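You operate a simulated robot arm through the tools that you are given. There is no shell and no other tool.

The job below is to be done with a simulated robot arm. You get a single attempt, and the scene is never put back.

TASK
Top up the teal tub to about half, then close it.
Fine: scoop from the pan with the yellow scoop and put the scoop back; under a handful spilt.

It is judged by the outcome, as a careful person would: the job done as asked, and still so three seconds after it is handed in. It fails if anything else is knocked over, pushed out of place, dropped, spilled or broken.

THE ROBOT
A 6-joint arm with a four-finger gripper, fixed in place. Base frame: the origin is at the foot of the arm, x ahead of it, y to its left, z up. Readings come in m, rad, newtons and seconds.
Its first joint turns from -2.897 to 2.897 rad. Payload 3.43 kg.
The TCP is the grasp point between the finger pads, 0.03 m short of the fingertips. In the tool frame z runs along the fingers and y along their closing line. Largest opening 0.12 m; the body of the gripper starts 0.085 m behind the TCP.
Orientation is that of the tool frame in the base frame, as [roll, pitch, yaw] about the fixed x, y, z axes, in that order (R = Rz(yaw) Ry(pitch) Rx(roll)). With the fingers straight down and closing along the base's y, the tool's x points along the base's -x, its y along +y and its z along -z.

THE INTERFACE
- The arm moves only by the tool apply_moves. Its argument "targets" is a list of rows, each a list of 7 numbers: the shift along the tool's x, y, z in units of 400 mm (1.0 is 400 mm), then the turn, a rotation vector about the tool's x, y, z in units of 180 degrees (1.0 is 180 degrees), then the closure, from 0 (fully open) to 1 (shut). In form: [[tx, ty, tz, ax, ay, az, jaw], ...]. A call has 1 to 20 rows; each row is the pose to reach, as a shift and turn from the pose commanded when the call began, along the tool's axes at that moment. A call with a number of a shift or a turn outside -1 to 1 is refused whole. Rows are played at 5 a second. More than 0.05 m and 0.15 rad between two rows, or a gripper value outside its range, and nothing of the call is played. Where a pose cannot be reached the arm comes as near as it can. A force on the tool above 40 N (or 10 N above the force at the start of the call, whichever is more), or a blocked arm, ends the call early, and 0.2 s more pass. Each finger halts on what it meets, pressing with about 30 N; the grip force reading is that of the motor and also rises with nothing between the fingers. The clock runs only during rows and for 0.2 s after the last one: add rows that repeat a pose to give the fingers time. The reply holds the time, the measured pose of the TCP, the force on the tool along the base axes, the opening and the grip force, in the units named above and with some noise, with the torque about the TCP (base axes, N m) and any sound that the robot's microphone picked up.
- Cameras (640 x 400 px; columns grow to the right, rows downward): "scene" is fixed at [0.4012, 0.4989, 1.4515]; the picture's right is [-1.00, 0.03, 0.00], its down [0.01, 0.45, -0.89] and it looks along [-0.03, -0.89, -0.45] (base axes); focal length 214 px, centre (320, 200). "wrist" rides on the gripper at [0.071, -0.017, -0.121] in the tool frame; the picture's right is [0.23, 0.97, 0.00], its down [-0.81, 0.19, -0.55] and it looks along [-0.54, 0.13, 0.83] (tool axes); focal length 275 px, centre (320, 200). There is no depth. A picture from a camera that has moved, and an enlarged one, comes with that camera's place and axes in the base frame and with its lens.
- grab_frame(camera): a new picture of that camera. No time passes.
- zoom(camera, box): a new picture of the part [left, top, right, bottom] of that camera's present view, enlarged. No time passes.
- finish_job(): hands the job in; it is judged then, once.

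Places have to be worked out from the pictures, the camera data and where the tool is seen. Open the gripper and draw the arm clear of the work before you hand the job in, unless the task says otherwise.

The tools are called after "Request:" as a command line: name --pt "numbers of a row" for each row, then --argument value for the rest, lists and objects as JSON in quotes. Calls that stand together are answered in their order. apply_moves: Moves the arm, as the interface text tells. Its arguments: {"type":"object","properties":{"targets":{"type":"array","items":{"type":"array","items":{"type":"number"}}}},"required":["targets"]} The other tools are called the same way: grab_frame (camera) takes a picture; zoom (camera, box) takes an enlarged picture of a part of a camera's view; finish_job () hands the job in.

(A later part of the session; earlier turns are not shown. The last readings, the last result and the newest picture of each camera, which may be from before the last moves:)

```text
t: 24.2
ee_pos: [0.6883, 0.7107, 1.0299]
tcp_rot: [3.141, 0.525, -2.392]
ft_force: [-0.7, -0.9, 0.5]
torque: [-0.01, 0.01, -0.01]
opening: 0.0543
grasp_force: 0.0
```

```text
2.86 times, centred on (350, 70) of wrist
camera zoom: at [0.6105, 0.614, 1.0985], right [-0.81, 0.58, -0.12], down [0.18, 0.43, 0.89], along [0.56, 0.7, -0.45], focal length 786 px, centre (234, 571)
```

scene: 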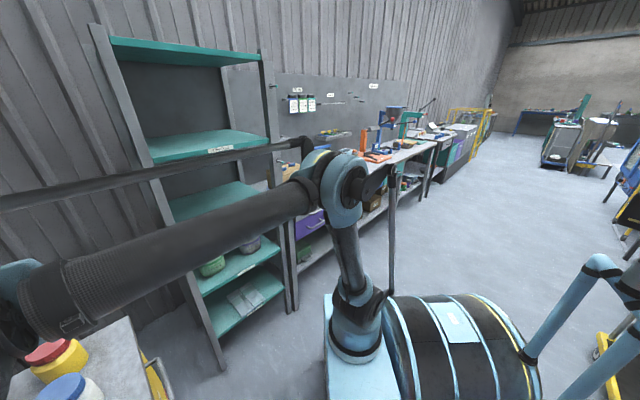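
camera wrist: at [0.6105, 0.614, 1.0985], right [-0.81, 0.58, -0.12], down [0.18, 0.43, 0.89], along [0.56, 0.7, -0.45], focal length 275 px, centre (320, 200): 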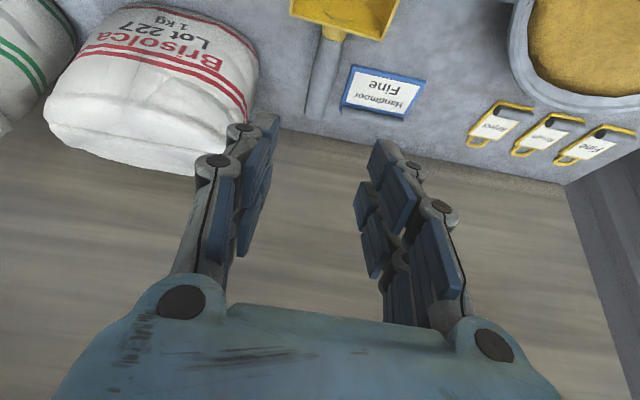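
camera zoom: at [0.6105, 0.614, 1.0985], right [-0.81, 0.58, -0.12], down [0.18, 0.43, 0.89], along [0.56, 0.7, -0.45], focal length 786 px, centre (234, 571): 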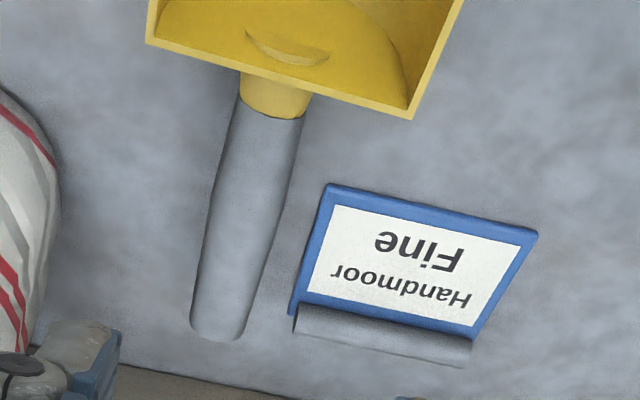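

The handle rises outward at about 26°: junction at (r 1.037, z 0.832), end at (1.112, 0.870), so the 30° tilted tool is about perpendicular to it. I advance along the approach line to about 6 cm short of the grasp and check alignment.

Request:
apply_moves --pt "0.053 0.0005 0.1 0 0 0 0.625" --pt "0.1063 0.001 0.2 0 0 0 0.625" --pt "0.1063 0.001 0.3 0 0 0 0.625" --pt "0.1063 0.001 0.3 0 0 0 0.625"

Request:
grab_frame --camera "wrist"

Request:
zoom --camera "wrist" --box '[220, 0, 420, 240]'

```text
t: 25.2
ee_pos: [0.7063, 0.7259, 0.9041]
tcp_rot: [3.141, 0.526, -2.391]
ft_force: [-0.5, -0.4, 0.2]
torque: [0.02, -0.01, 0.03]
opening: 0.045
grasp_force: 0.1
```

```text
taken
camera wrist: at [0.6274, 0.6293, 0.9734], right [-0.81, 0.58, -0.12], down [0.18, 0.43, 0.88], along [0.56, 0.69, -0.45], focal length 275 px, centre (320, 200)
```

wrist: 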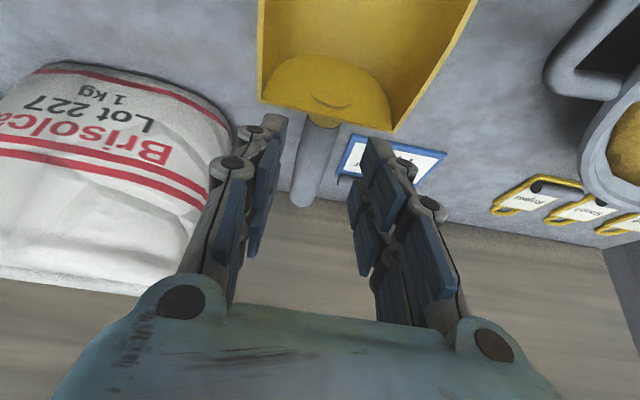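

```text
1.67 times, centred on (320, 120) of wrist
camera zoom: at [0.6274, 0.6293, 0.9734], right [-0.81, 0.58, -0.12], down [0.18, 0.43, 0.88], along [0.56, 0.69, -0.45], focal length 459 px, centre (320, 333)
```

zoom: 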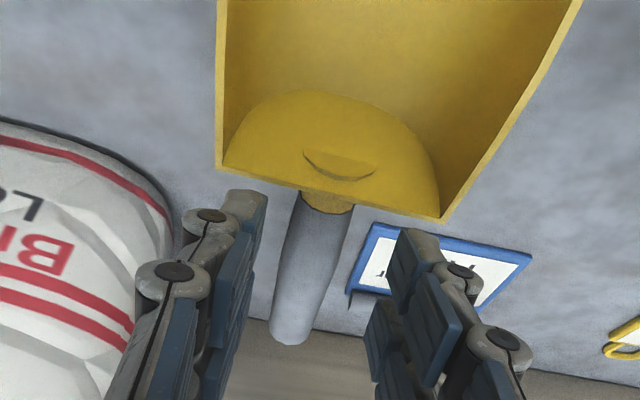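

Handle lies centred between the fingers (offset ≈1 mm). I advance the last 6 cm along the tool axis and close on the handle.

Request:
apply_moves --pt "-0.0125 0.002 0.05 0 0 0 0.625" --pt "-0.0125 0.002 0.1 0 0 0 0.625" --pt "-0.0125 0.002 0.1555 0 0 0 0.625" --pt "-0.0125 0.002 0.1555 0 0 0 0.625"

Request:
grab_frame --camera "wrist"

```text
t: 26.2
ee_pos: [0.7315, 0.7512, 0.8528]
tcp_rot: [3.14, 0.525, -2.391]
ft_force: [-0.2, 0.3, 0.3]
torque: [0.0, -0.01, 0.0]
opening: 0.0451
grasp_force: 0.0
```

```text
taken
camera wrist: at [0.6528, 0.6546, 0.922], right [-0.81, 0.58, -0.12], down [0.18, 0.43, 0.88], along [0.56, 0.69, -0.45], focal length 275 px, centre (320, 200)
```

wrist: 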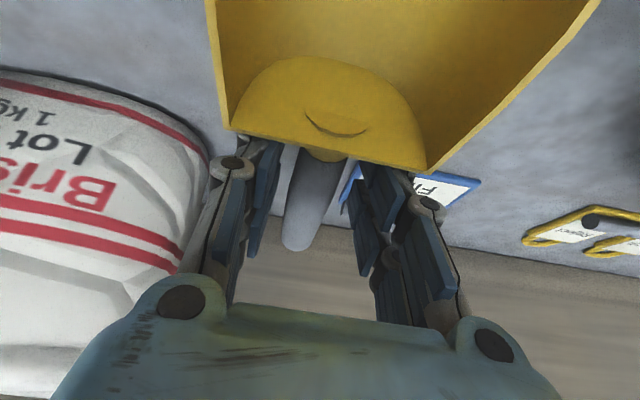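

The handle sits between the pads with no contact force. I close the gripper and give it time to settle.

Request:
apply_moves --pt "0 0 0 0 0 0 0.8" --pt "0 0 0 0 0 0 1" --pt "0 0 0 0 0 0 1" --pt "0 0 0 0 0 0 1"

Request:
grab_frame --camera "wrist"

```text
t: 27.2
ee_pos: [0.7323, 0.7512, 0.8541]
tcp_rot: [-3.14, 0.524, -2.392]
ft_force: [-0.1, -0.5, 0.3]
torque: [0.03, -0.05, 0.03]
opening: 0.0249
grasp_force: 30.0
```

```text
taken
camera wrist: at [0.6528, 0.6545, 0.9222], right [-0.81, 0.58, -0.12], down [0.18, 0.43, 0.88], along [0.56, 0.69, -0.45], focal length 275 px, centre (320, 200)
```

wrist: 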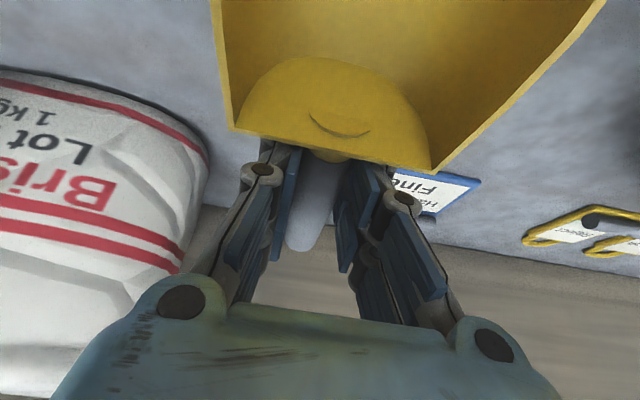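

The handle is gripped (opening 25 mm, 30 N). I lift straight up 10 cm and check for slip by comparing the scoop in the picture.

Request:
apply_moves --pt "-0.0125 0 -0.0217 0 0 0 1" --pt "-0.0375 0 -0.065 0 0 0 1" --pt "-0.075 0 -0.13 0 0 0 1" --pt "-0.125 0 -0.2165 0 0 0 1" --pt "-0.125 0 -0.2165 0 0 0 1"

Request:
grab_frame --camera "wrist"

```text
t: 28.4
ee_pos: [0.7315, 0.7506, 0.9537]
tcp_rot: [-3.141, 0.523, -2.39]
ft_force: [-0.5, 0.2, -1.7]
torque: [0.1, -0.09, -0.02]
opening: 0.0249
grasp_force: 30.0
```

```text
taken
camera wrist: at [0.6524, 0.6544, 1.0228], right [-0.81, 0.58, -0.12], down [0.18, 0.43, 0.88], along [0.56, 0.69, -0.45], focal length 275 px, centre (320, 200)
```

wrist: 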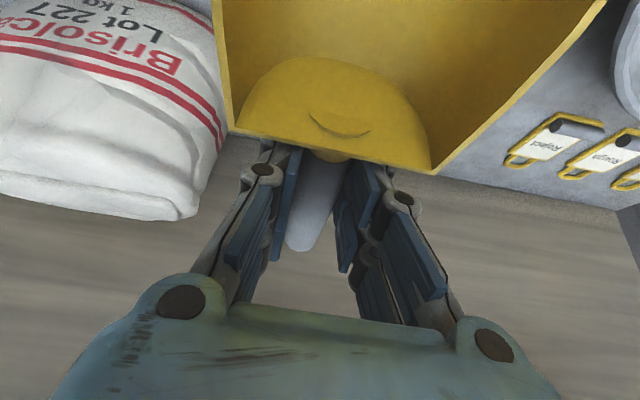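

No slip: the scoop image is unchanged and weighs about 2 N. I carry the empty scoop up and across to above the pan, turning with the arm so the scoop points at the base.

Request:
apply_moves --pt "-0.0086 0.0948 -0.0393 -0.0069 0 -0.0119 1" --pt "-0.0173 0.1896 -0.0786 -0.0138 0 -0.0239 1" --pt "-0.0259 0.2844 -0.1179 -0.0207 0 -0.0358 1" --pt "-0.0346 0.3791 -0.1571 -0.0276 0 -0.0478 1" --pt "-0.0432 0.4739 -0.1964 -0.0345 0 -0.0597 1" --pt "-0.0519 0.5687 -0.2357 -0.0414 0 -0.0717 1" --pt "-0.0605 0.6635 -0.275 -0.0483 0 -0.0836 1" --pt "-0.0605 0.6635 -0.275 -0.0483 0 -0.0836 1"

Request:
grab_frame --camera "wrist"

```text
t: 30.2
ee_pos: [0.5243, 0.9219, 1.0616]
tcp_rot: [3.141, 0.525, -2.087]
ft_force: [-0.7, 0.1, -1.1]
torque: [0.09, -0.07, 0.01]
opening: 0.0247
grasp_force: 30.0
```

```text
taken
camera wrist: at [0.4775, 0.8072, 1.1295], right [-0.94, 0.31, -0.12], down [0.04, 0.46, 0.88], along [0.33, 0.83, -0.45], focal length 275 px, centre (320, 200)
```

wrist: 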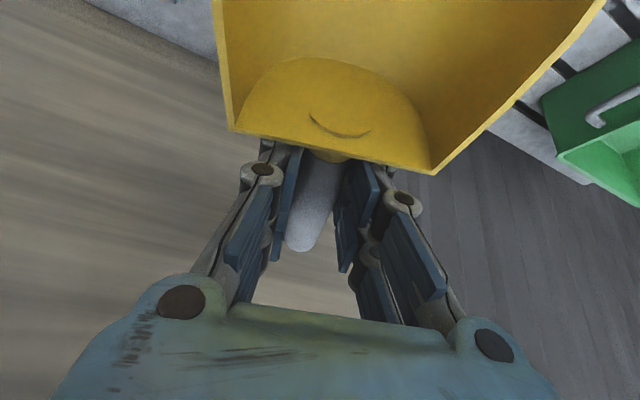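

Reached exactly at polar radius 1.06. I now tilt the scoop 20° lip-down with the lip about 3 cm above the mound's centre, checking that this reach works.

Request:
apply_moves --pt "-0.0095 0 0.0353 0 -0.037 0 1" --pt "-0.0189 0 0.0706 0 -0.0741 0 1" --pt "-0.0284 0 0.1059 0 -0.1111 0 1" --pt "-0.0284 0 0.1059 0 -0.1111 0 1"

Request:
grab_frame --camera "wrist"

Request:
grab_frame --camera "scene"

```text
t: 31.2
ee_pos: [0.5415, 0.9488, 1.0298]
tcp_rot: [-3.14, 0.875, -2.086]
ft_force: [-0.4, -0.1, -2.4]
torque: [0.06, -0.05, -0.02]
opening: 0.0249
grasp_force: 29.7
```

```text
taken
camera wrist: at [0.4859, 0.8196, 1.052], right [-0.92, 0.35, -0.18], down [-0.12, 0.18, 0.98], along [0.38, 0.92, -0.12], focal length 275 px, centre (320, 200)
```

wrist: 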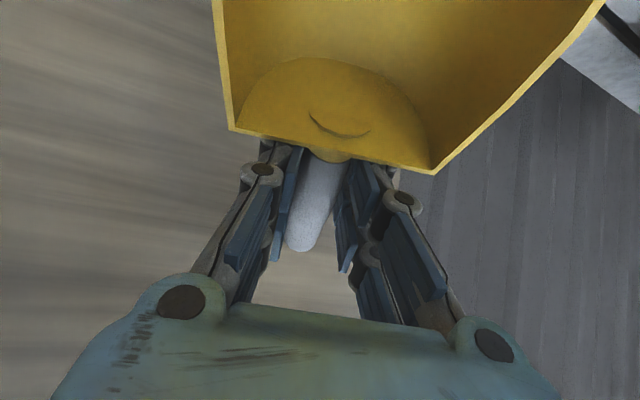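

```text
taken
```

scene: 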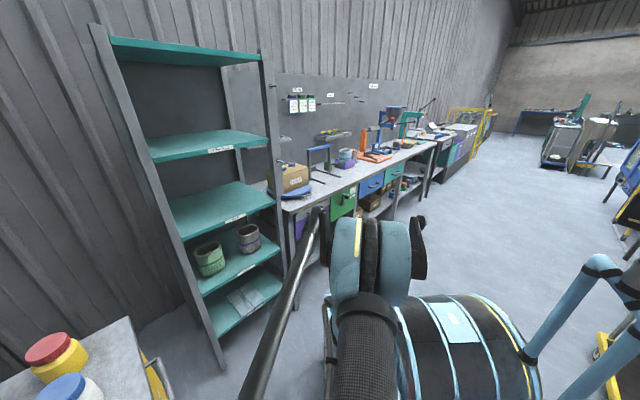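

The reach holds. I now dig: lower the lip into the mound near its centre and draw it toward the arm while levelling the scoop.

Request:
apply_moves --pt "0.0472 0 0.0318 0 0 0 1" --pt "0.0943 0 0.0635 0 0 0 1" --pt "0.1222 0 0.079 0 0 0 1" --pt "0.1502 0 0.094 0 0 0 1" --pt "0.1752 0 0.107 0 0.0083 0 1" --pt "0.2003 0 0.12 0 0.0167 0 1"

Request:
grab_frame --camera "wrist"

```text
t: 32.6
ee_pos: [0.5335, 0.9363, 0.9372]
tcp_rot: [3.141, 0.82, -2.087]
ft_force: [-0.3, 0.3, -2.3]
torque: [0.1, -0.07, -0.02]
opening: 0.0249
grasp_force: 29.7
```

```text
taken
camera wrist: at [0.4797, 0.8086, 0.9675], right [-0.92, 0.34, -0.17], down [-0.09, 0.22, 0.97], along [0.37, 0.91, -0.17], focal length 275 px, centre (320, 200)
```

wrist: 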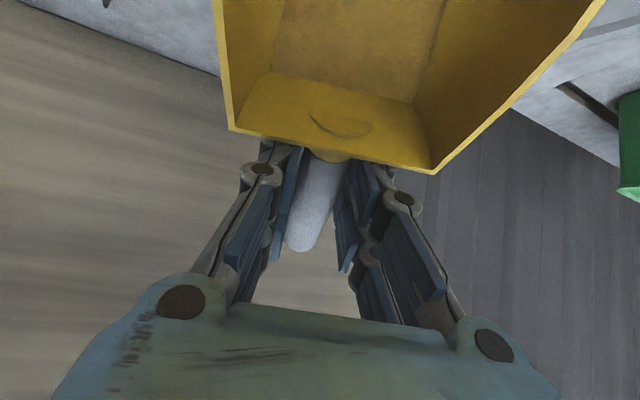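

The lip is in the material with negligible force. I continue: draw forward while levelling, then tip lip-up and lift out.

Request:
apply_moves --pt "0.0563 0 0.01 0 0.0278 0 1" --pt "0.1098 0 0.0165 0 0.0611 0 1" --pt "0.1563 0 0.0088 0 0.0889 0 1" --pt "0.181 0 0.0038 0 0.1167 0 1" --pt "0.1945 0 -0.0075 0 0.15 0 1" --pt "0.182 0 -0.0363 0 0.1722 0 1" --pt "0.1495 0 -0.0733 0 0.1722 0 1" --pt "0.1155 0 -0.1118 0 0.1722 0 1" --pt "0.086 0 -0.1665 0 0.175 0 1" --pt "0.0595 0 -0.2223 0 0.1778 0 1" --pt "0.0308 0 -0.283 0 0.1778 0 1" --pt "0.0308 0 -0.283 0 0.1778 0 1"

Request:
grab_frame --camera "wrist"

```text
t: 35.2
ee_pos: [0.4879, 0.8569, 1.0052]
tcp_rot: [-3.142, 0.262, -2.088]
ft_force: [-0.3, 0.0, -3.6]
torque: [0.19, -0.1, 0.01]
opening: 0.0249
grasp_force: 29.5
```

```text
taken
camera wrist: at [0.4523, 0.7601, 1.1036], right [-0.96, 0.29, -0.06], down [0.15, 0.65, 0.74], along [0.25, 0.7, -0.67], focal length 275 px, centre (320, 200)
```

wrist: 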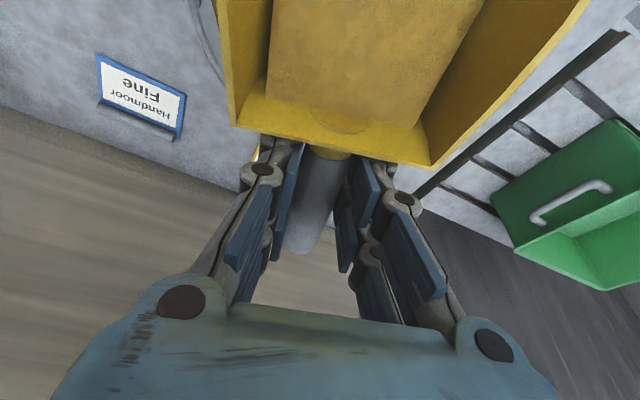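

The scoop now carries material (about 0.16 kg by the force reading), surface level in the trough. I carry it level and smoothly toward the tub, first half of the way.

Request:
apply_moves --pt "0.0063 -0.0398 -0.004 0.0014 0 0.005 1" --pt "0.0188 -0.1196 -0.012 0.0041 0 0.0151 1" --pt "0.0313 -0.1993 -0.02 0.0068 0 0.0252 1" --pt "0.0438 -0.279 -0.0279 0.0095 0 0.0353 1" --pt "0.0563 -0.3587 -0.0359 0.0122 0 0.0453 1" --pt "0.0688 -0.4384 -0.0438 0.0149 0 0.0554 1" --pt "0.0813 -0.5181 -0.0518 0.0176 0 0.0655 1" --pt "0.0876 -0.5579 -0.0558 0.0189 0 0.0705 1" --pt "0.0876 -0.5579 -0.0558 0.0189 0 0.0705 1"

Request:
grab_frame --camera "wrist"

```text
t: 37.2
ee_pos: [0.6638, 0.7113, 1.019]
tcp_rot: [3.141, 0.262, -2.318]
ft_force: [0.4, -0.1, -2.5]
torque: [0.22, -0.14, -0.02]
opening: 0.0249
grasp_force: 29.9
```

```text
taken
camera wrist: at [0.6068, 0.6264, 1.1163], right [-0.87, 0.5, -0.06], down [0.29, 0.6, 0.74], along [0.41, 0.63, -0.67], focal length 275 px, centre (320, 200)
```

wrist: 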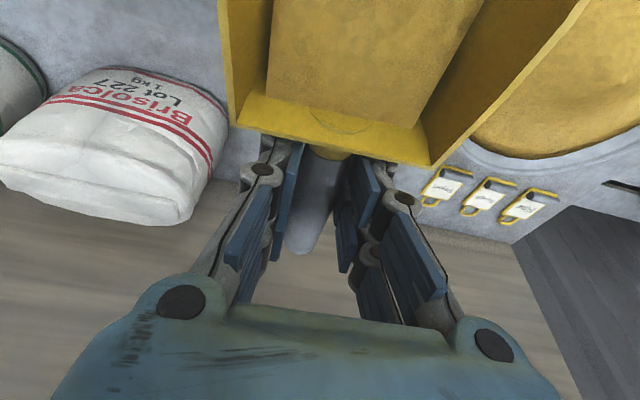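

Still level and no slip. I complete the second half of the carry to over the tub.

Request:
apply_moves --pt "-0.0026 -0.0404 -0.0016 0.0013 0 0.005 1" --pt "-0.0079 -0.1212 -0.0047 0.004 0 0.0151 1" --pt "-0.0131 -0.2021 -0.0079 0.0067 0 0.0251 1" --pt "-0.0184 -0.2829 -0.011 0.0094 0 0.0352 1" --pt "-0.0237 -0.3637 -0.0141 0.0121 0 0.0452 1" --pt "-0.0289 -0.4446 -0.0173 0.0148 0 0.0552 1" --pt "-0.0342 -0.5254 -0.0204 0.0175 0 0.0653 1" --pt "-0.0368 -0.5658 -0.022 0.0188 0 0.0703 1" --pt "-0.0368 -0.5658 -0.022 0.0188 0 0.0703 1"

Request:
grab_frame --camera "wrist"

Request:
grab_frame --camera "scene"

```text
t: 39.2
ee_pos: [0.8365, 0.5669, 1.0294]
tcp_rot: [3.141, 0.262, -2.547]
ft_force: [-0.4, 0.2, -2.8]
torque: [0.15, -0.23, 0.0]
opening: 0.025
grasp_force: 30.3
```

```text
taken
camera wrist: at [0.7626, 0.4958, 1.1287], right [-0.73, 0.68, -0.06], down [0.42, 0.52, 0.74], along [0.54, 0.52, -0.67], focal length 275 px, centre (320, 200)
```

wrist: 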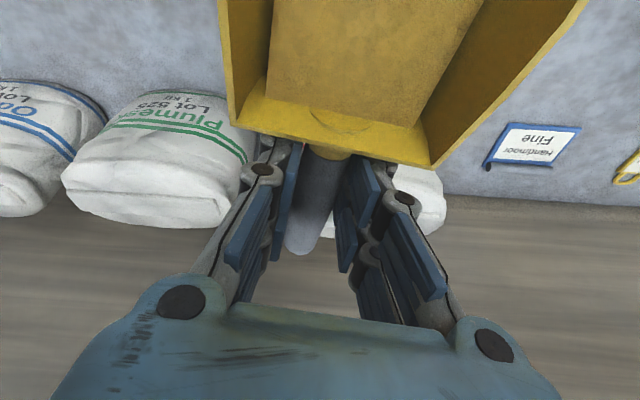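

```text
taken
```

scene: 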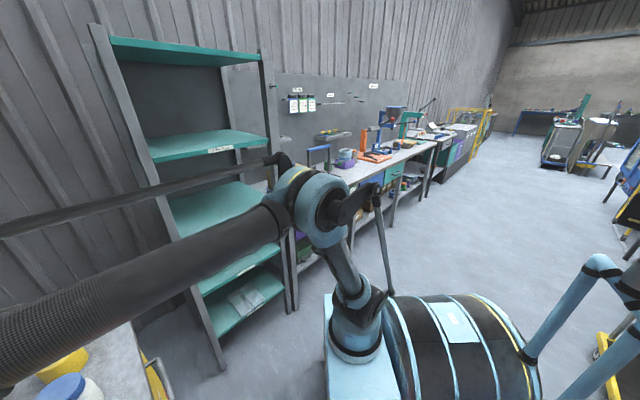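

The scoop is over the tub, tilted lip-up. I level it and bring the lip to just above the far-centre of the opening (about 3.5 cm above the rim).

Request:
apply_moves --pt "-0.021 0 0.0367 0 -0.0222 0 1" --pt "-0.0422 0 0.0735 0 -0.0444 0 1" --pt "-0.0634 0 0.1102 0 -0.0667 0 1" --pt "-0.0919 0 0.1592 0 -0.0833 0 1" --pt "-0.0919 0 0.1592 0 -0.0833 0 1"

Request:
grab_frame --camera "wrist"

```text
t: 40.4
ee_pos: [0.878, 0.5978, 0.9783]
tcp_rot: [-3.141, 0.527, -2.546]
ft_force: [-0.7, 0.0, -3.2]
torque: [0.14, -0.17, 0.0]
opening: 0.0247
grasp_force: 30.1
```

```text
taken
camera wrist: at [0.7875, 0.5131, 1.0475], right [-0.71, 0.69, -0.12], down [0.24, 0.4, 0.88], along [0.66, 0.6, -0.45], focal length 275 px, centre (320, 200)
```

wrist: 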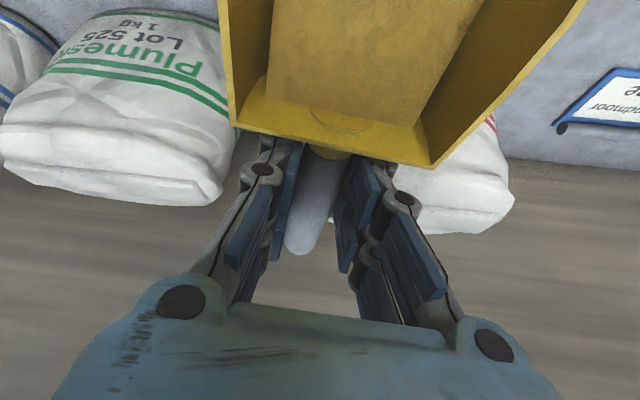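

Level over the tub with nothing lost. I start pouring by tilting slowly about the lip, to 30° lip-down, then check.

Request:
apply_moves --pt "-0.0037 0 -0.0211 0 -0.0167 0 1" --pt "-0.0074 0 -0.0422 0 -0.0333 0 1" --pt "-0.009 0 -0.0637 0 -0.05 0 1" --pt "-0.0105 0 -0.0852 0 -0.0667 0 1" --pt "-0.0098 0 -0.1066 0 -0.0833 0 1" --pt "-0.009 0 -0.1279 0 -0.1 0 1" --pt "-0.0059 0 -0.1494 0 -0.1167 0 1" --pt "-0.0028 0 -0.1708 0 -0.1333 0 1" --pt "0.0024 0 -0.1917 0 -0.15 0 1" --pt "0.0075 0 -0.2125 0 -0.1667 0 1" --pt "0.0075 0 -0.2125 0 -0.1667 0 1"

Request:
grab_frame --camera "wrist"

```text
t: 42.8
ee_pos: [0.8429, 0.5711, 1.0506]
tcp_rot: [-3.141, 1.049, -2.545]
ft_force: [-0.2, 0.5, -2.6]
torque: [0.06, -0.07, 0.02]
opening: 0.0249
grasp_force: 30.1
```

```text
taken
camera wrist: at [0.7357, 0.4772, 1.0492], right [-0.64, 0.74, -0.2], down [-0.17, 0.12, 0.98], along [0.75, 0.66, 0.05], focal length 275 px, centre (320, 200)
```

wrist: 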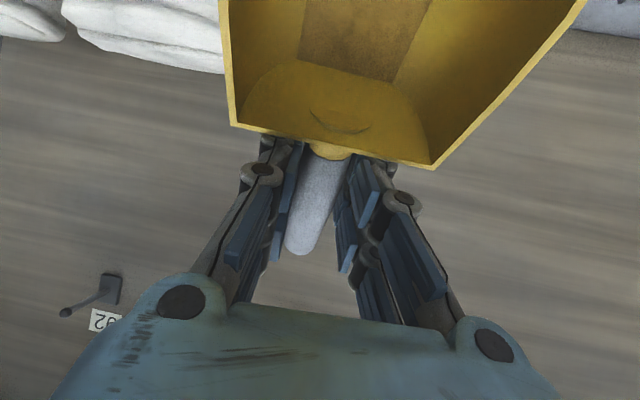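

Most has run out at 30° lip-down. I tilt further to about 55–60° and hold to empty it.

Request:
apply_moves --pt "-0.0037 0 -0.0211 0 -0.0167 0 1" --pt "-0.0074 0 -0.0422 0 -0.0333 0 1" --pt "-0.009 0 -0.0637 0 -0.05 0 1" --pt "-0.0105 0 -0.0852 0 -0.0667 0 1" --pt "-0.0098 0 -0.1066 0 -0.0833 0 1" --pt "-0.009 0 -0.1279 0 -0.1 0 1" --pt "-0.0059 0 -0.1494 0 -0.1167 0 1" --pt "-0.0028 0 -0.1708 0 -0.1333 0 1" --pt "-0.0028 0 -0.1708 0 -0.1333 0 1" --pt "-0.0028 0 -0.1708 0 -0.1333 0 1"

Request:
grab_frame --camera "wrist"

```text
t: 45.0
ee_pos: [0.7949, 0.5377, 1.0866]
tcp_rot: [-3.141, 1.466, -2.549]
ft_force: [-0.3, -0.5, -2.0]
torque: [0.0, -0.04, -0.01]
opening: 0.0245
grasp_force: 29.9
```

```text
taken
camera wrist: at [0.6976, 0.4514, 1.0275], right [-0.57, 0.79, -0.23], down [-0.49, -0.1, 0.86], along [0.66, 0.6, 0.45], focal length 275 px, centre (320, 200)
```

wrist: 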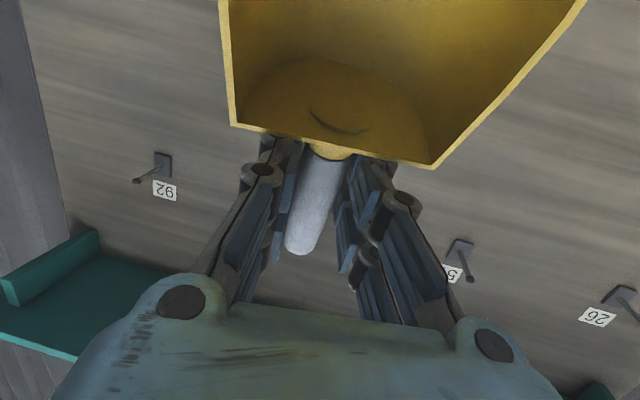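

The scoop is empty. I tilt it back level and rise, clear of the tub.

Request:
apply_moves --pt "-0.005 0 -0.0036 0 0.0429 0 1" --pt "-0.01 0 -0.0071 0 0.0857 0 1" --pt "-0.015 0 -0.0107 0 0.1286 0 1" --pt "-0.02 0 -0.0143 0 0.1714 0 1" --pt "-0.025 0 -0.0179 0 0.2143 0 1" --pt "-0.03 0 -0.0214 0 0.2571 0 1" --pt "-0.035 0 -0.025 0 0.3 0 1" --pt "-0.035 0 -0.025 0 0.3 0 1"

```text
t: 46.8
ee_pos: [0.7873, 0.5335, 1.101]
tcp_rot: [-3.141, 0.523, -2.547]
ft_force: [0.5, 0.5, -2.0]
torque: [0.07, -0.12, 0.01]
opening: 0.0246
grasp_force: 30.1
```

Scoop is level and empty (weight back to about 2 N). I move sideways toward the middle of the bench to look into the tub.

Request:
apply_moves --pt "0.0499 0.0765 -0.0385 0 0.0185 0 1" --pt "0.0998 0.1529 -0.0769 0 0.037 0 1" --pt "0.1498 0.2294 -0.1154 0 0.0556 0 1" --pt "0.1997 0.3059 -0.1539 0 0.0741 0 1" --pt "0.2496 0.3823 -0.1923 0 0.0926 0 1" --pt "0.2995 0.4588 -0.2308 0 0.1111 0 1" --pt "0.2995 0.4588 -0.2308 0 0.1111 0 1"

Request:
grab_frame --camera "wrist"

```text
t: 48.4
ee_pos: [0.56, 0.5992, 1.1199]
tcp_rot: [-3.14, 0.175, -2.548]
ft_force: [0.9, 0.2, -3.4]
torque: [0.1, -0.12, -0.03]
opening: 0.0247
grasp_force: 29.3
```

```text
taken
camera wrist: at [0.4931, 0.5344, 1.2265], right [-0.73, 0.68, -0.04], down [0.47, 0.55, 0.69], along [0.49, 0.48, -0.73], focal length 275 px, centre (320, 200)
```

wrist: 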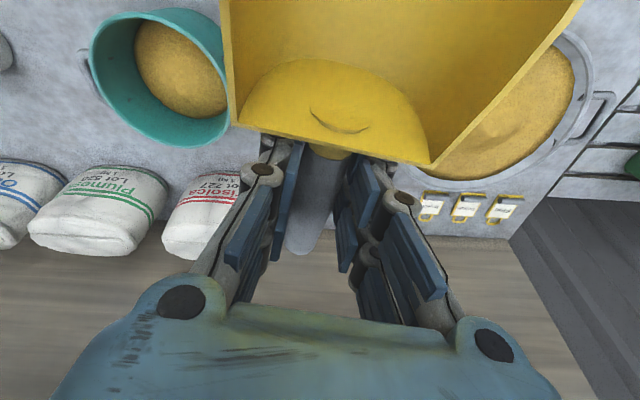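

The tub and pan are both partly visible. I enlarge the tub interior to judge the level, and the pan and bench for spills.

Request:
zoom --camera "wrist" --box '[70, 0, 250, 160]'

Request:
zoom --camera "wrist" --box '[420, 0, 640, 240]'

```text
2.50 times, centred on (160, 80) of wrist
camera zoom: at [0.4931, 0.5344, 1.2265], right [-0.73, 0.68, -0.04], down [0.47, 0.55, 0.69], along [0.49, 0.48, -0.73], focal length 688 px, centre (720, 500)
```

zoom: 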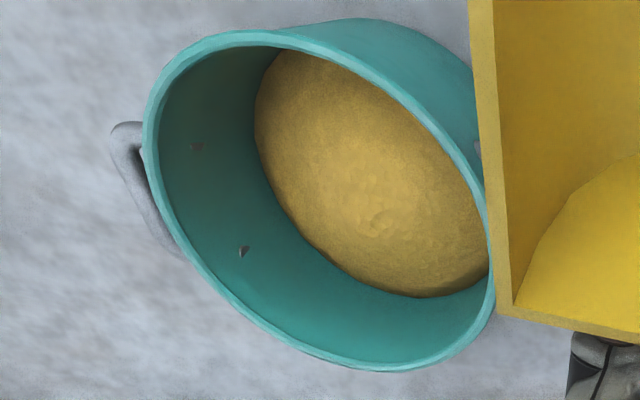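

```text
1.67 times, centred on (530, 120) of wrist
camera zoom: at [0.4931, 0.5344, 1.2265], right [-0.73, 0.68, -0.04], down [0.47, 0.55, 0.69], along [0.49, 0.48, -0.73], focal length 459 px, centre (-30, 333)
```

zoom: 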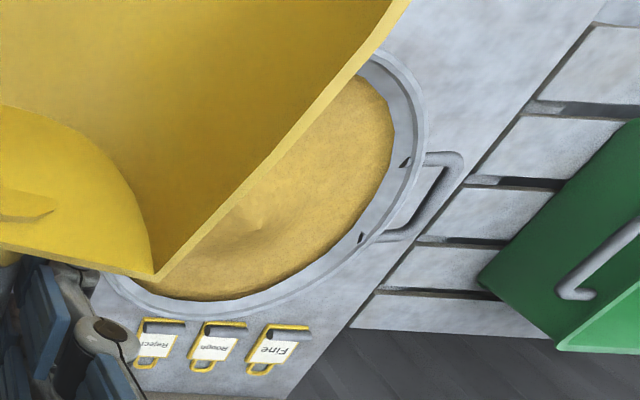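

The pour landed as a mound inside the tub with no visible spill; level is still well below half. I go to a viewpoint beyond the pan to see how the first scoop changed it.

Request:
apply_moves --pt "0.0377 0.0907 -0.0067 -0.0025 0 -0.0142 1" --pt "0.0755 0.1814 -0.0133 -0.005 0 -0.0285 1" --pt "0.1132 0.2721 -0.02 -0.0075 0 -0.0427 1" --pt "0.1509 0.3628 -0.0266 -0.01 0 -0.0569 1" --pt "0.1887 0.4535 -0.0333 -0.0126 0 -0.0712 1" --pt "0.2264 0.5442 -0.0399 -0.0151 0 -0.0854 1" --pt "0.2641 0.6349 -0.0466 -0.0176 0 -0.0996 1" --pt "0.3018 0.7256 -0.0532 -0.0201 0 -0.1138 1" --pt "0.3396 0.8163 -0.0599 -0.0226 0 -0.1281 1" --pt "0.3773 0.907 -0.0665 -0.0251 0 -0.1423 1" --pt "0.3773 0.907 -0.0665 -0.0251 0 -0.1423 1"

Request:
grab_frame --camera "wrist"

Request:
zoom --camera "wrist" --box '[0, 0, 240, 200]'

```text
t: 50.8
ee_pos: [0.2294, 0.8162, 1.1209]
tcp_rot: [3.14, 0.174, -2.09]
ft_force: [-0.7, 0.1, -2.4]
torque: [0.14, -0.07, -0.04]
opening: 0.025
grasp_force: 29.7
```

```text
taken
camera wrist: at [0.1973, 0.7273, 1.2271], right [-0.96, 0.29, -0.04], down [0.18, 0.7, 0.69], along [0.23, 0.65, -0.73], focal length 275 px, centre (320, 200)
```

wrist: 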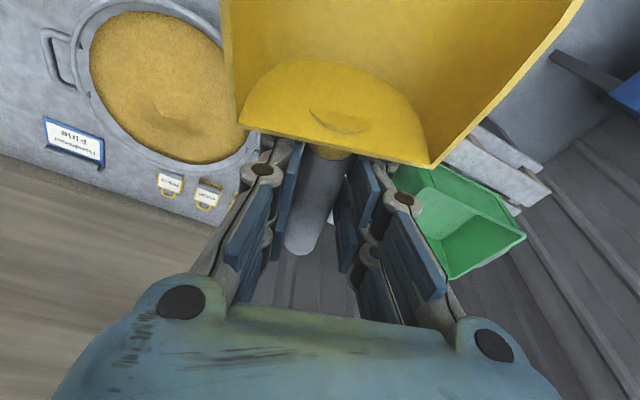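

```text
2.00 times, centred on (120, 100) of wrist
camera zoom: at [0.1973, 0.7273, 1.2271], right [-0.96, 0.29, -0.04], down [0.18, 0.7, 0.69], along [0.23, 0.65, -0.73], focal length 551 px, centre (720, 400)
```

zoom: 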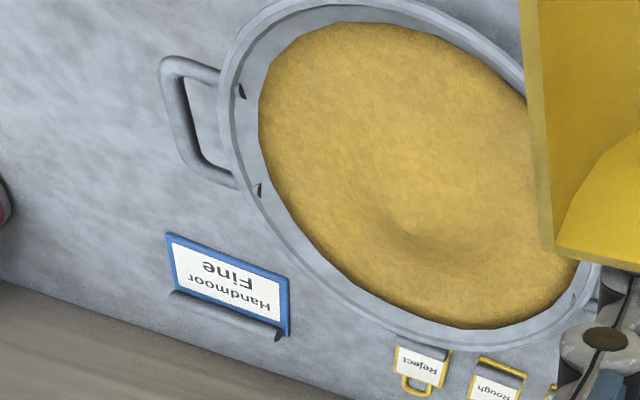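

The mound's peak is now near z≈0.87 with edges ≈0.845, and no grains on the bench. I return above the pan centre for a second, deeper scoop.

Request:
apply_moves --pt "-0.072 -0.0639 0.019 0 -0.0139 0 1" --pt "-0.144 -0.1278 0.0381 0 -0.0278 0 1" --pt "-0.216 -0.1916 0.0571 0 -0.0417 0 1" --pt "-0.288 -0.2555 0.0762 0 -0.0556 0 1" --pt "-0.36 -0.3194 0.0952 0 -0.0694 0 1" --pt "-0.432 -0.3833 0.1142 0 -0.0833 0 1" --pt "-0.504 -0.4471 0.1333 0 -0.0972 0 1" --pt "-0.576 -0.511 0.1523 0 -0.1111 0 1" --pt "-0.576 -0.511 0.1523 0 -0.1111 0 1"

```text
t: 52.8
ee_pos: [0.5249, 0.9191, 1.1005]
tcp_rot: [-3.14, 0.525, -2.092]
ft_force: [0.2, -0.3, -2.4]
torque: [0.1, -0.05, -0.01]
opening: 0.0247
grasp_force: 30.2
```

Positioned above the pan. I run the second dig: steep entry near the centre, deeper draw toward the arm while levelling, then tip lip-up and lift out.

Request:
apply_moves --pt "0.0108 0 0.0623 0 -0.037 0 1" --pt "0.0215 0 0.1247 0 -0.0741 0 1" --pt "0.0323 0 0.187 0 -0.1111 0 1" --pt "0.0752 0 0.2488 0 -0.1111 0 1" --pt "0.1181 0 0.3106 0 -0.1111 0 1" --pt "0.1602 0 0.3584 0 -0.1111 0 1" --pt "0.1961 0 0.3975 0 -0.1 0 1" --pt "0.2388 0 0.432 0 -0.0667 0 1" --pt "0.2879 0 0.4541 0 -0.0333 0 1" --pt "0.3302 0 0.4627 0 -0.0056 0 1" --pt "0.353 0 0.4584 0 0.0167 0 1" --pt "0.355 0 0.4514 0 0.0444 0 1" --pt "0.348 0 0.4307 0 0.0667 0 1" --pt "0.3356 0 0.4038 0 0.0778 0 1" --pt "0.3173 0 0.3595 0 0.0778 0 1" --pt "0.2931 0 0.2927 0 0.0778 0 1" --pt "0.2861 0 0.1956 0 0.0833 0 1" --pt "0.2811 0 0.1119 0 0.0833 0 1" --pt "0.2811 0 0.1119 0 0.0833 0 1"

Request:
grab_frame --camera "wrist"

```text
t: 54.9
ee_pos: [0.5067, 0.9081, 0.8873]
tcp_rot: [-3.129, 0.594, -2.086]
ft_force: [2.2, 0.3, -0.5]
torque: [0.26, -0.01, 0.05]
opening: 0.0252
grasp_force: 30.1
stopped in row 10: the force on the tool passed its limit at 55 N (the readings are from after the stop); the commanded pose is now the measured one
```

```text
taken
camera wrist: at [0.458, 0.7891, 0.9484], right [-0.94, 0.32, -0.14], down [0.01, 0.41, 0.91], along [0.35, 0.85, -0.39], focal length 275 px, centre (320, 200)
```

wrist: 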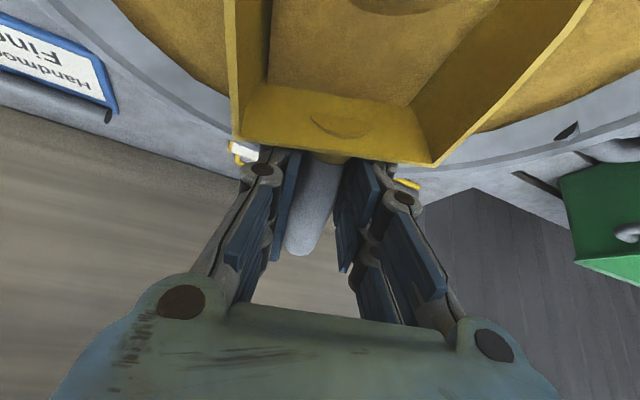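

The dig stopped on a firm contact (pan bottom) with the scoop already holding material. I back out without going deeper: tip lip-up gradually and lift.

Request:
apply_moves --pt "0.0161 0 -0.007 0 0.0278 0 1" --pt "0.0265 0 -0.0139 0 0.0556 0 1" --pt "0.032 0 -0.0237 0 0.0833 0 1" --pt "0.0236 0 -0.0451 0 0.1 0 1" --pt "0.0025 0 -0.0852 0 0.1 0 1" --pt "-0.0221 0 -0.144 0 0.1 0 1" --pt "-0.031 0 -0.19 0 0.1028 0 1" --pt "-0.0399 0 -0.2375 0 0.1056 0 1" --pt "-0.0508 0 -0.3207 0 0.1056 0 1" --pt "-0.0508 0 -0.3207 0 0.1056 0 1"

Request:
grab_frame --camera "wrist"

```text
t: 57.1
ee_pos: [0.48, 0.8594, 1.0054]
tcp_rot: [-3.131, 0.264, -2.087]
ft_force: [-0.1, -0.2, -3.5]
torque: [0.23, -0.14, -0.02]
opening: 0.0249
grasp_force: 30.3
```

```text
taken
camera wrist: at [0.443, 0.7651, 1.1046], right [-0.95, 0.29, -0.07], down [0.14, 0.65, 0.74], along [0.26, 0.7, -0.67], focal length 275 px, centre (320, 200)
```

wrist: 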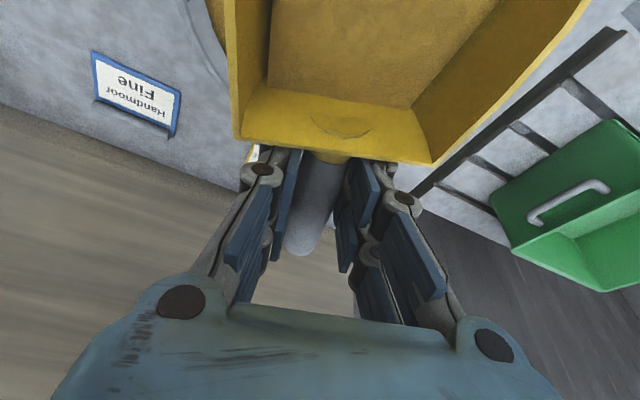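

The scoop holds a similar load (≈0.15 kg) and rolled only slightly in the grip. I carry it toward the tub as before, first half.

Request:
apply_moves --pt "0.0061 -0.0418 -0.0038 0.0011 0 0.0051 1" --pt "0.0182 -0.1254 -0.0114 0.0033 0 0.0152 1" --pt "0.0304 -0.209 -0.0189 0.0056 0 0.0253 1" --pt "0.0425 -0.2927 -0.0265 0.0078 0 0.0354 1" --pt "0.0546 -0.3763 -0.0341 0.01 0 0.0456 1" --pt "0.0668 -0.4599 -0.0416 0.0123 0 0.0557 1" --pt "0.0789 -0.5435 -0.0492 0.0145 0 0.0658 1" --pt "0.085 -0.5853 -0.053 0.0156 0 0.0709 1" --pt "0.085 -0.5853 -0.053 0.0156 0 0.0709 1"

Request:
grab_frame --camera "wrist"

```text
t: 59.1
ee_pos: [0.6631, 0.7114, 1.0203]
tcp_rot: [3.141, 0.265, -2.321]
ft_force: [-0.1, 0.7, -2.6]
torque: [0.18, -0.18, 0.03]
opening: 0.025
grasp_force: 30.6
```

```text
taken
camera wrist: at [0.6069, 0.625, 1.1182], right [-0.86, 0.5, -0.06], down [0.29, 0.6, 0.75], along [0.41, 0.63, -0.66], focal length 275 px, centre (320, 200)
```

wrist: 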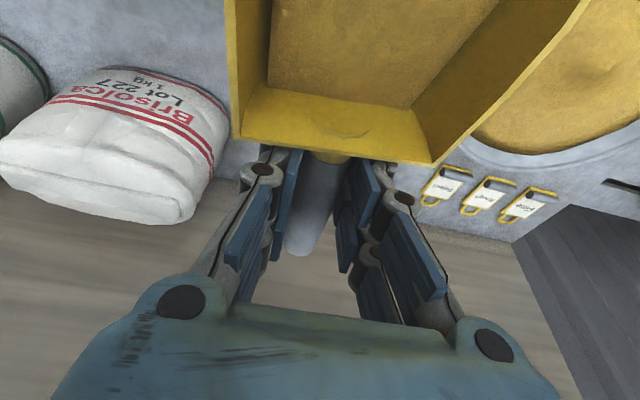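

The pan and tags are where they were before. I complete the carry to over the tub.

Request:
apply_moves --pt "-0.0026 -0.0404 -0.0016 0.0013 0 0.005 1" --pt "-0.0079 -0.1212 -0.0047 0.004 0 0.0149 1" --pt "-0.0131 -0.2021 -0.0079 0.0066 0 0.0248 1" --pt "-0.0184 -0.2829 -0.011 0.0093 0 0.0348 1" --pt "-0.0237 -0.3637 -0.0141 0.012 0 0.0447 1" --pt "-0.0289 -0.4446 -0.0173 0.0146 0 0.0546 1" --pt "-0.0342 -0.5254 -0.0204 0.0173 0 0.0645 1" --pt "-0.0368 -0.5658 -0.022 0.0186 0 0.0695 1" --pt "-0.0368 -0.5658 -0.022 0.0186 0 0.0695 1"

```text
t: 61.1
ee_pos: [0.837, 0.5662, 1.0324]
tcp_rot: [3.14, 0.263, -2.545]
ft_force: [-1.4, 0.6, -3.4]
torque: [0.13, -0.23, 0.03]
opening: 0.0249
grasp_force: 29.3
```

Over the tub again. I level the scoop and bring the lip down over the opening.

Request:
apply_moves --pt "-0.021 0 0.0367 0 -0.0222 0 1" --pt "-0.0422 0 0.0735 0 -0.0444 0 1" --pt "-0.0634 0 0.1102 0 -0.0667 0 1" --pt "-0.0919 0 0.1592 0 -0.0833 0 1" --pt "-0.0919 0 0.1592 0 -0.0833 0 1"

Request:
grab_frame --camera "wrist"

```text
t: 62.3
ee_pos: [0.881, 0.5946, 0.9793]
tcp_rot: [3.14, 0.525, -2.546]
ft_force: [-0.1, -0.5, -3.2]
torque: [0.13, -0.2, 0.0]
opening: 0.0248
grasp_force: 30.1
```

```text
taken
camera wrist: at [0.7884, 0.5114, 1.0485], right [-0.71, 0.69, -0.11], down [0.24, 0.4, 0.89], along [0.66, 0.6, -0.45], focal length 275 px, centre (320, 200)
```

wrist: 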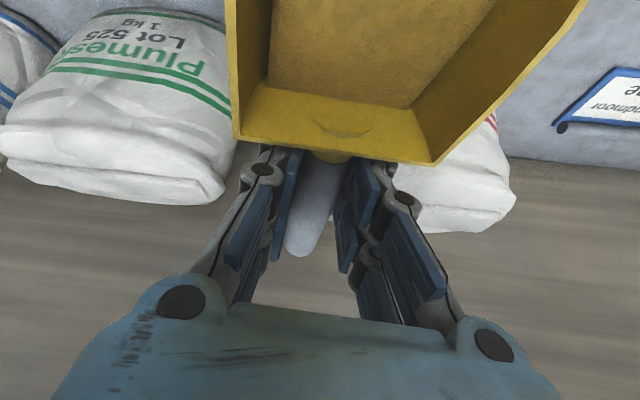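

Level over the opening. I pour slowly by tilting about the lip down to about 54° and hold.

Request:
apply_moves --pt "-0.0037 0 -0.0211 0 -0.0167 0 1" --pt "-0.0074 0 -0.0422 0 -0.0333 0 1" --pt "-0.009 0 -0.0637 0 -0.05 0 1" --pt "-0.0105 0 -0.0852 0 -0.0667 0 1" --pt "-0.0098 0 -0.1066 0 -0.0833 0 1" --pt "-0.009 0 -0.1279 0 -0.1 0 1" --pt "-0.0059 0 -0.1494 0 -0.1167 0 1" --pt "-0.0028 0 -0.1708 0 -0.1333 0 1" --pt "0.0024 0 -0.1917 0 -0.15 0 1" --pt "0.0075 0 -0.2125 0 -0.1667 0 1" --pt "0.0148 0 -0.2327 0 -0.1833 0 1" --pt "0.022 0 -0.2529 0 -0.2 0 1" --pt "0.0315 0 -0.2723 0 -0.2167 0 1" --pt "0.041 0 -0.2916 0 -0.2333 0 1" --pt "0.0524 0 -0.3097 0 -0.25 0 1" --pt "0.0637 0 -0.3277 0 -0.2667 0 1" --pt "0.077 0 -0.3447 0 -0.2833 0 1" --pt "0.0903 0 -0.3616 0 -0.3 0 1" --pt "0.0903 0 -0.3616 0 -0.3 0 1" --pt "0.0903 0 -0.3616 0 -0.3 0 1"

Request:
grab_frame --camera "wrist"

```text
t: 66.5
ee_pos: [0.7948, 0.5362, 1.0871]
tcp_rot: [3.13, 1.467, -2.557]
ft_force: [0.9, -0.6, -1.6]
torque: [-0.04, -0.03, -0.01]
opening: 0.0247
grasp_force: 30.3
```

```text
taken
camera wrist: at [0.6984, 0.4497, 1.029], right [-0.57, 0.79, -0.23], down [-0.49, -0.1, 0.86], along [0.66, 0.6, 0.45], focal length 275 px, centre (320, 200)
```

wrist: 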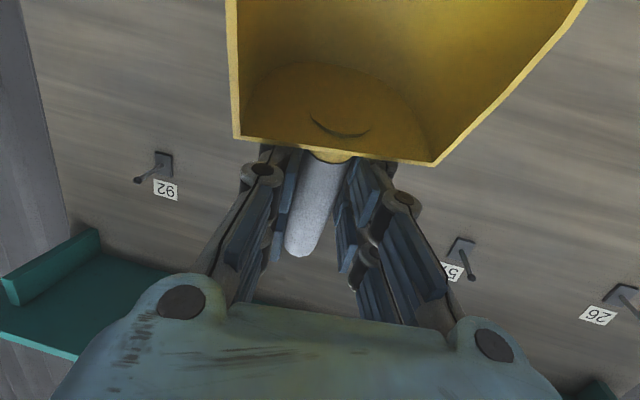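

The scoop is empty again. I tilt it back level and rise, then move to the viewpoint for the tub.

Request:
apply_moves --pt "-0.005 0 -0.0036 0 0.0429 0 1" --pt "-0.01 0 -0.0071 0 0.0857 0 1" --pt "-0.015 0 -0.0107 0 0.1286 0 1" --pt "-0.02 0 -0.0143 0 0.1714 0 1" --pt "-0.025 0 -0.0179 0 0.2143 0 1" --pt "-0.03 0 -0.0214 0 0.2571 0 1" --pt "-0.035 0 -0.025 0 0.3 0 1" --pt "-0.035 0 -0.025 0 0.3 0 1"

Request:
apply_moves --pt "0.0499 0.0765 -0.0385 0 0.0185 0 1" --pt "0.0998 0.1529 -0.0769 0 0.037 0 1" --pt "0.1498 0.2294 -0.1154 0 0.0556 0 1" --pt "0.1997 0.3059 -0.1539 0 0.0741 0 1" --pt "0.2496 0.3823 -0.1923 0 0.0926 0 1" --pt "0.2995 0.4588 -0.2308 0 0.1111 0 1" --pt "0.2995 0.4588 -0.2308 0 0.1111 0 1"

Request:
zoom --camera "wrist" --box '[70, 0, 250, 160]'

Request:
grab_frame --camera "wrist"

```text
t: 68.3
ee_pos: [0.7868, 0.5316, 1.1026]
tcp_rot: [3.14, 0.522, -2.544]
ft_force: [0.0, -0.1, -1.4]
torque: [0.03, -0.08, 0.03]
opening: 0.0243
grasp_force: 30.4
```

```text
t: 69.9
ee_pos: [0.5601, 0.6009, 1.1215]
tcp_rot: [3.14, 0.175, -2.544]
ft_force: [0.1, 0.3, -2.8]
torque: [0.07, -0.1, 0.01]
opening: 0.0248
grasp_force: 30.1
```

```text
2.50 times, centred on (160, 80) of wrist
camera zoom: at [0.4926, 0.5345, 1.2285], right [-0.73, 0.68, -0.04], down [0.47, 0.55, 0.69], along [0.49, 0.49, -0.73], focal length 688 px, centre (720, 500)
```

zoom: 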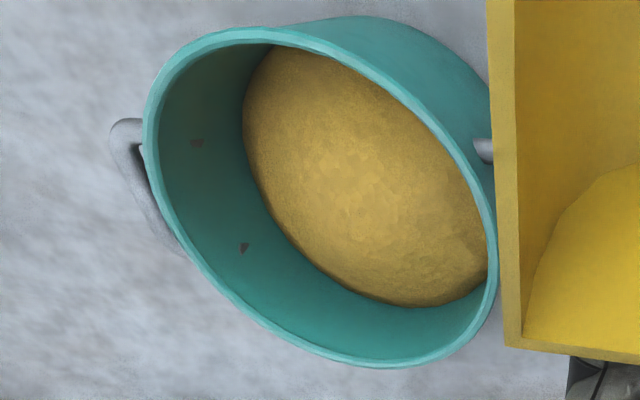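

```text
taken
camera wrist: at [0.4926, 0.5345, 1.2285], right [-0.73, 0.68, -0.04], down [0.47, 0.55, 0.69], along [0.49, 0.49, -0.73], focal length 275 px, centre (320, 200)
```

wrist: 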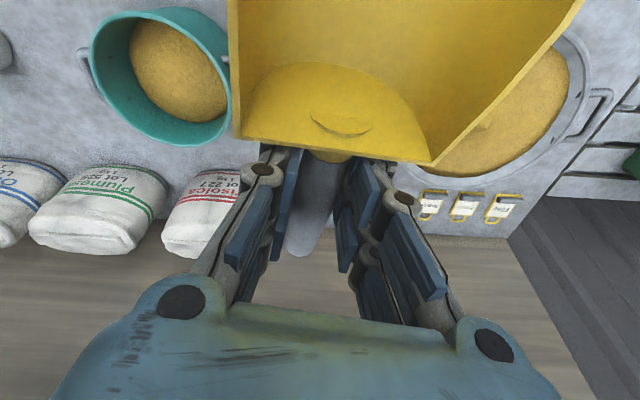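

Level in the tub is now about 42% (surface ≈0.838–0.842 with floor ≈0.80, rim ≈0.897), no spill around it; one more scoop should make about half. I go to the viewpoint beyond the pan to plan it.

Request:
apply_moves --pt "0.0377 0.0907 -0.0067 -0.0025 0 -0.0142 1" --pt "0.0755 0.1814 -0.0133 -0.005 0 -0.0285 1" --pt "0.1132 0.2721 -0.02 -0.0075 0 -0.0427 1" --pt "0.1509 0.3628 -0.0266 -0.01 0 -0.0569 1" --pt "0.1887 0.4535 -0.0333 -0.0126 0 -0.0712 1" --pt "0.2264 0.5442 -0.0399 -0.0151 0 -0.0854 1" --pt "0.2641 0.6349 -0.0466 -0.0176 0 -0.0996 1" --pt "0.3018 0.7256 -0.0532 -0.0201 0 -0.1138 1" --pt "0.3396 0.8163 -0.0599 -0.0226 0 -0.1281 1" --pt "0.3773 0.907 -0.0665 -0.0251 0 -0.1423 1" --pt "0.3773 0.907 -0.0665 -0.0251 0 -0.1423 1"

Request:
zoom --camera "wrist" --box '[0, 0, 240, 200]'

Request:
grab_frame --camera "wrist"

```text
t: 72.3
ee_pos: [0.2301, 0.8148, 1.1236]
tcp_rot: [3.141, 0.175, -2.089]
ft_force: [-0.3, -0.5, -1.9]
torque: [0.13, -0.07, -0.01]
opening: 0.0246
grasp_force: 30.0
```

```text
2.00 times, centred on (120, 100) of wrist
camera zoom: at [0.1984, 0.7262, 1.2293], right [-0.96, 0.29, -0.04], down [0.18, 0.7, 0.69], along [0.22, 0.65, -0.73], focal length 551 px, centre (720, 400)
```

zoom: 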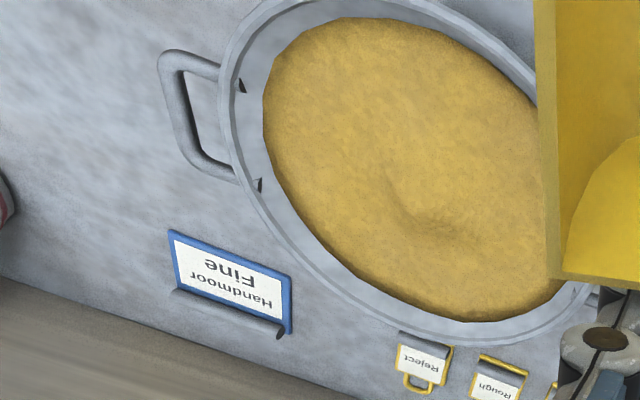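

```text
taken
camera wrist: at [0.1984, 0.7262, 1.2293], right [-0.96, 0.29, -0.04], down [0.18, 0.7, 0.69], along [0.22, 0.65, -0.73], focal length 275 px, centre (320, 200)
```

wrist: 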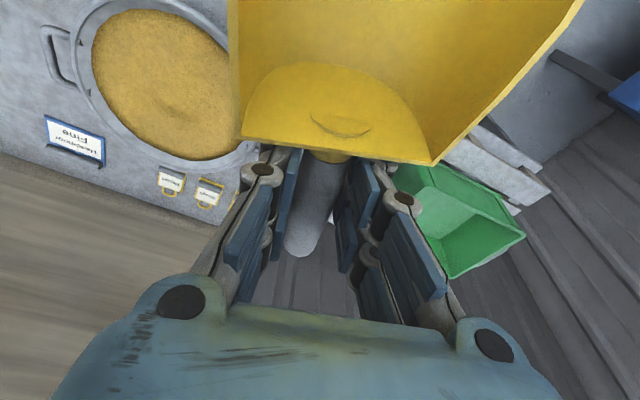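

The pan has not moved and its surface is now nearly flat at about z≈0.845. I return above the pan for a third, similar-sized scoop, staying clear of the bottom.

Request:
apply_moves --pt "-0.072 -0.0639 0.019 0 -0.0139 0 1" --pt "-0.144 -0.1278 0.0381 0 -0.0278 0 1" --pt "-0.216 -0.1916 0.0571 0 -0.0417 0 1" --pt "-0.288 -0.2555 0.0762 0 -0.0556 0 1" --pt "-0.36 -0.3194 0.0952 0 -0.0694 0 1" --pt "-0.432 -0.3833 0.1142 0 -0.0833 0 1" --pt "-0.504 -0.4471 0.1333 0 -0.0972 0 1" --pt "-0.576 -0.511 0.1523 0 -0.1111 0 1" --pt "-0.576 -0.511 0.1523 0 -0.1111 0 1"

Request:
grab_frame --camera "wrist"

```text
t: 74.3
ee_pos: [0.5243, 0.9179, 1.1025]
tcp_rot: [3.141, 0.527, -2.092]
ft_force: [-0.7, -0.1, -1.5]
torque: [0.1, -0.07, 0.02]
opening: 0.0247
grasp_force: 29.9
```

```text
taken
camera wrist: at [0.4781, 0.8025, 1.1708], right [-0.94, 0.31, -0.12], down [0.04, 0.46, 0.89], along [0.33, 0.83, -0.45], focal length 275 px, centre (320, 200)
```

wrist: 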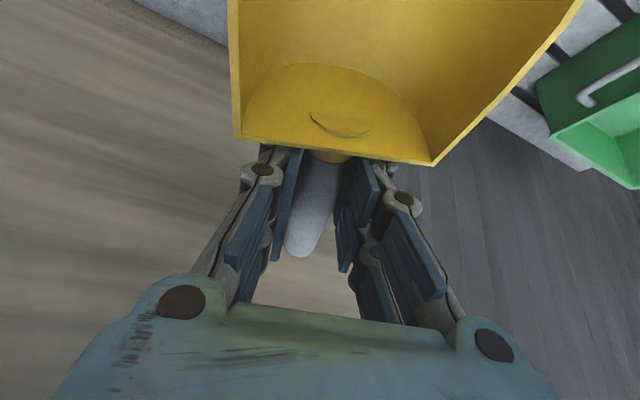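

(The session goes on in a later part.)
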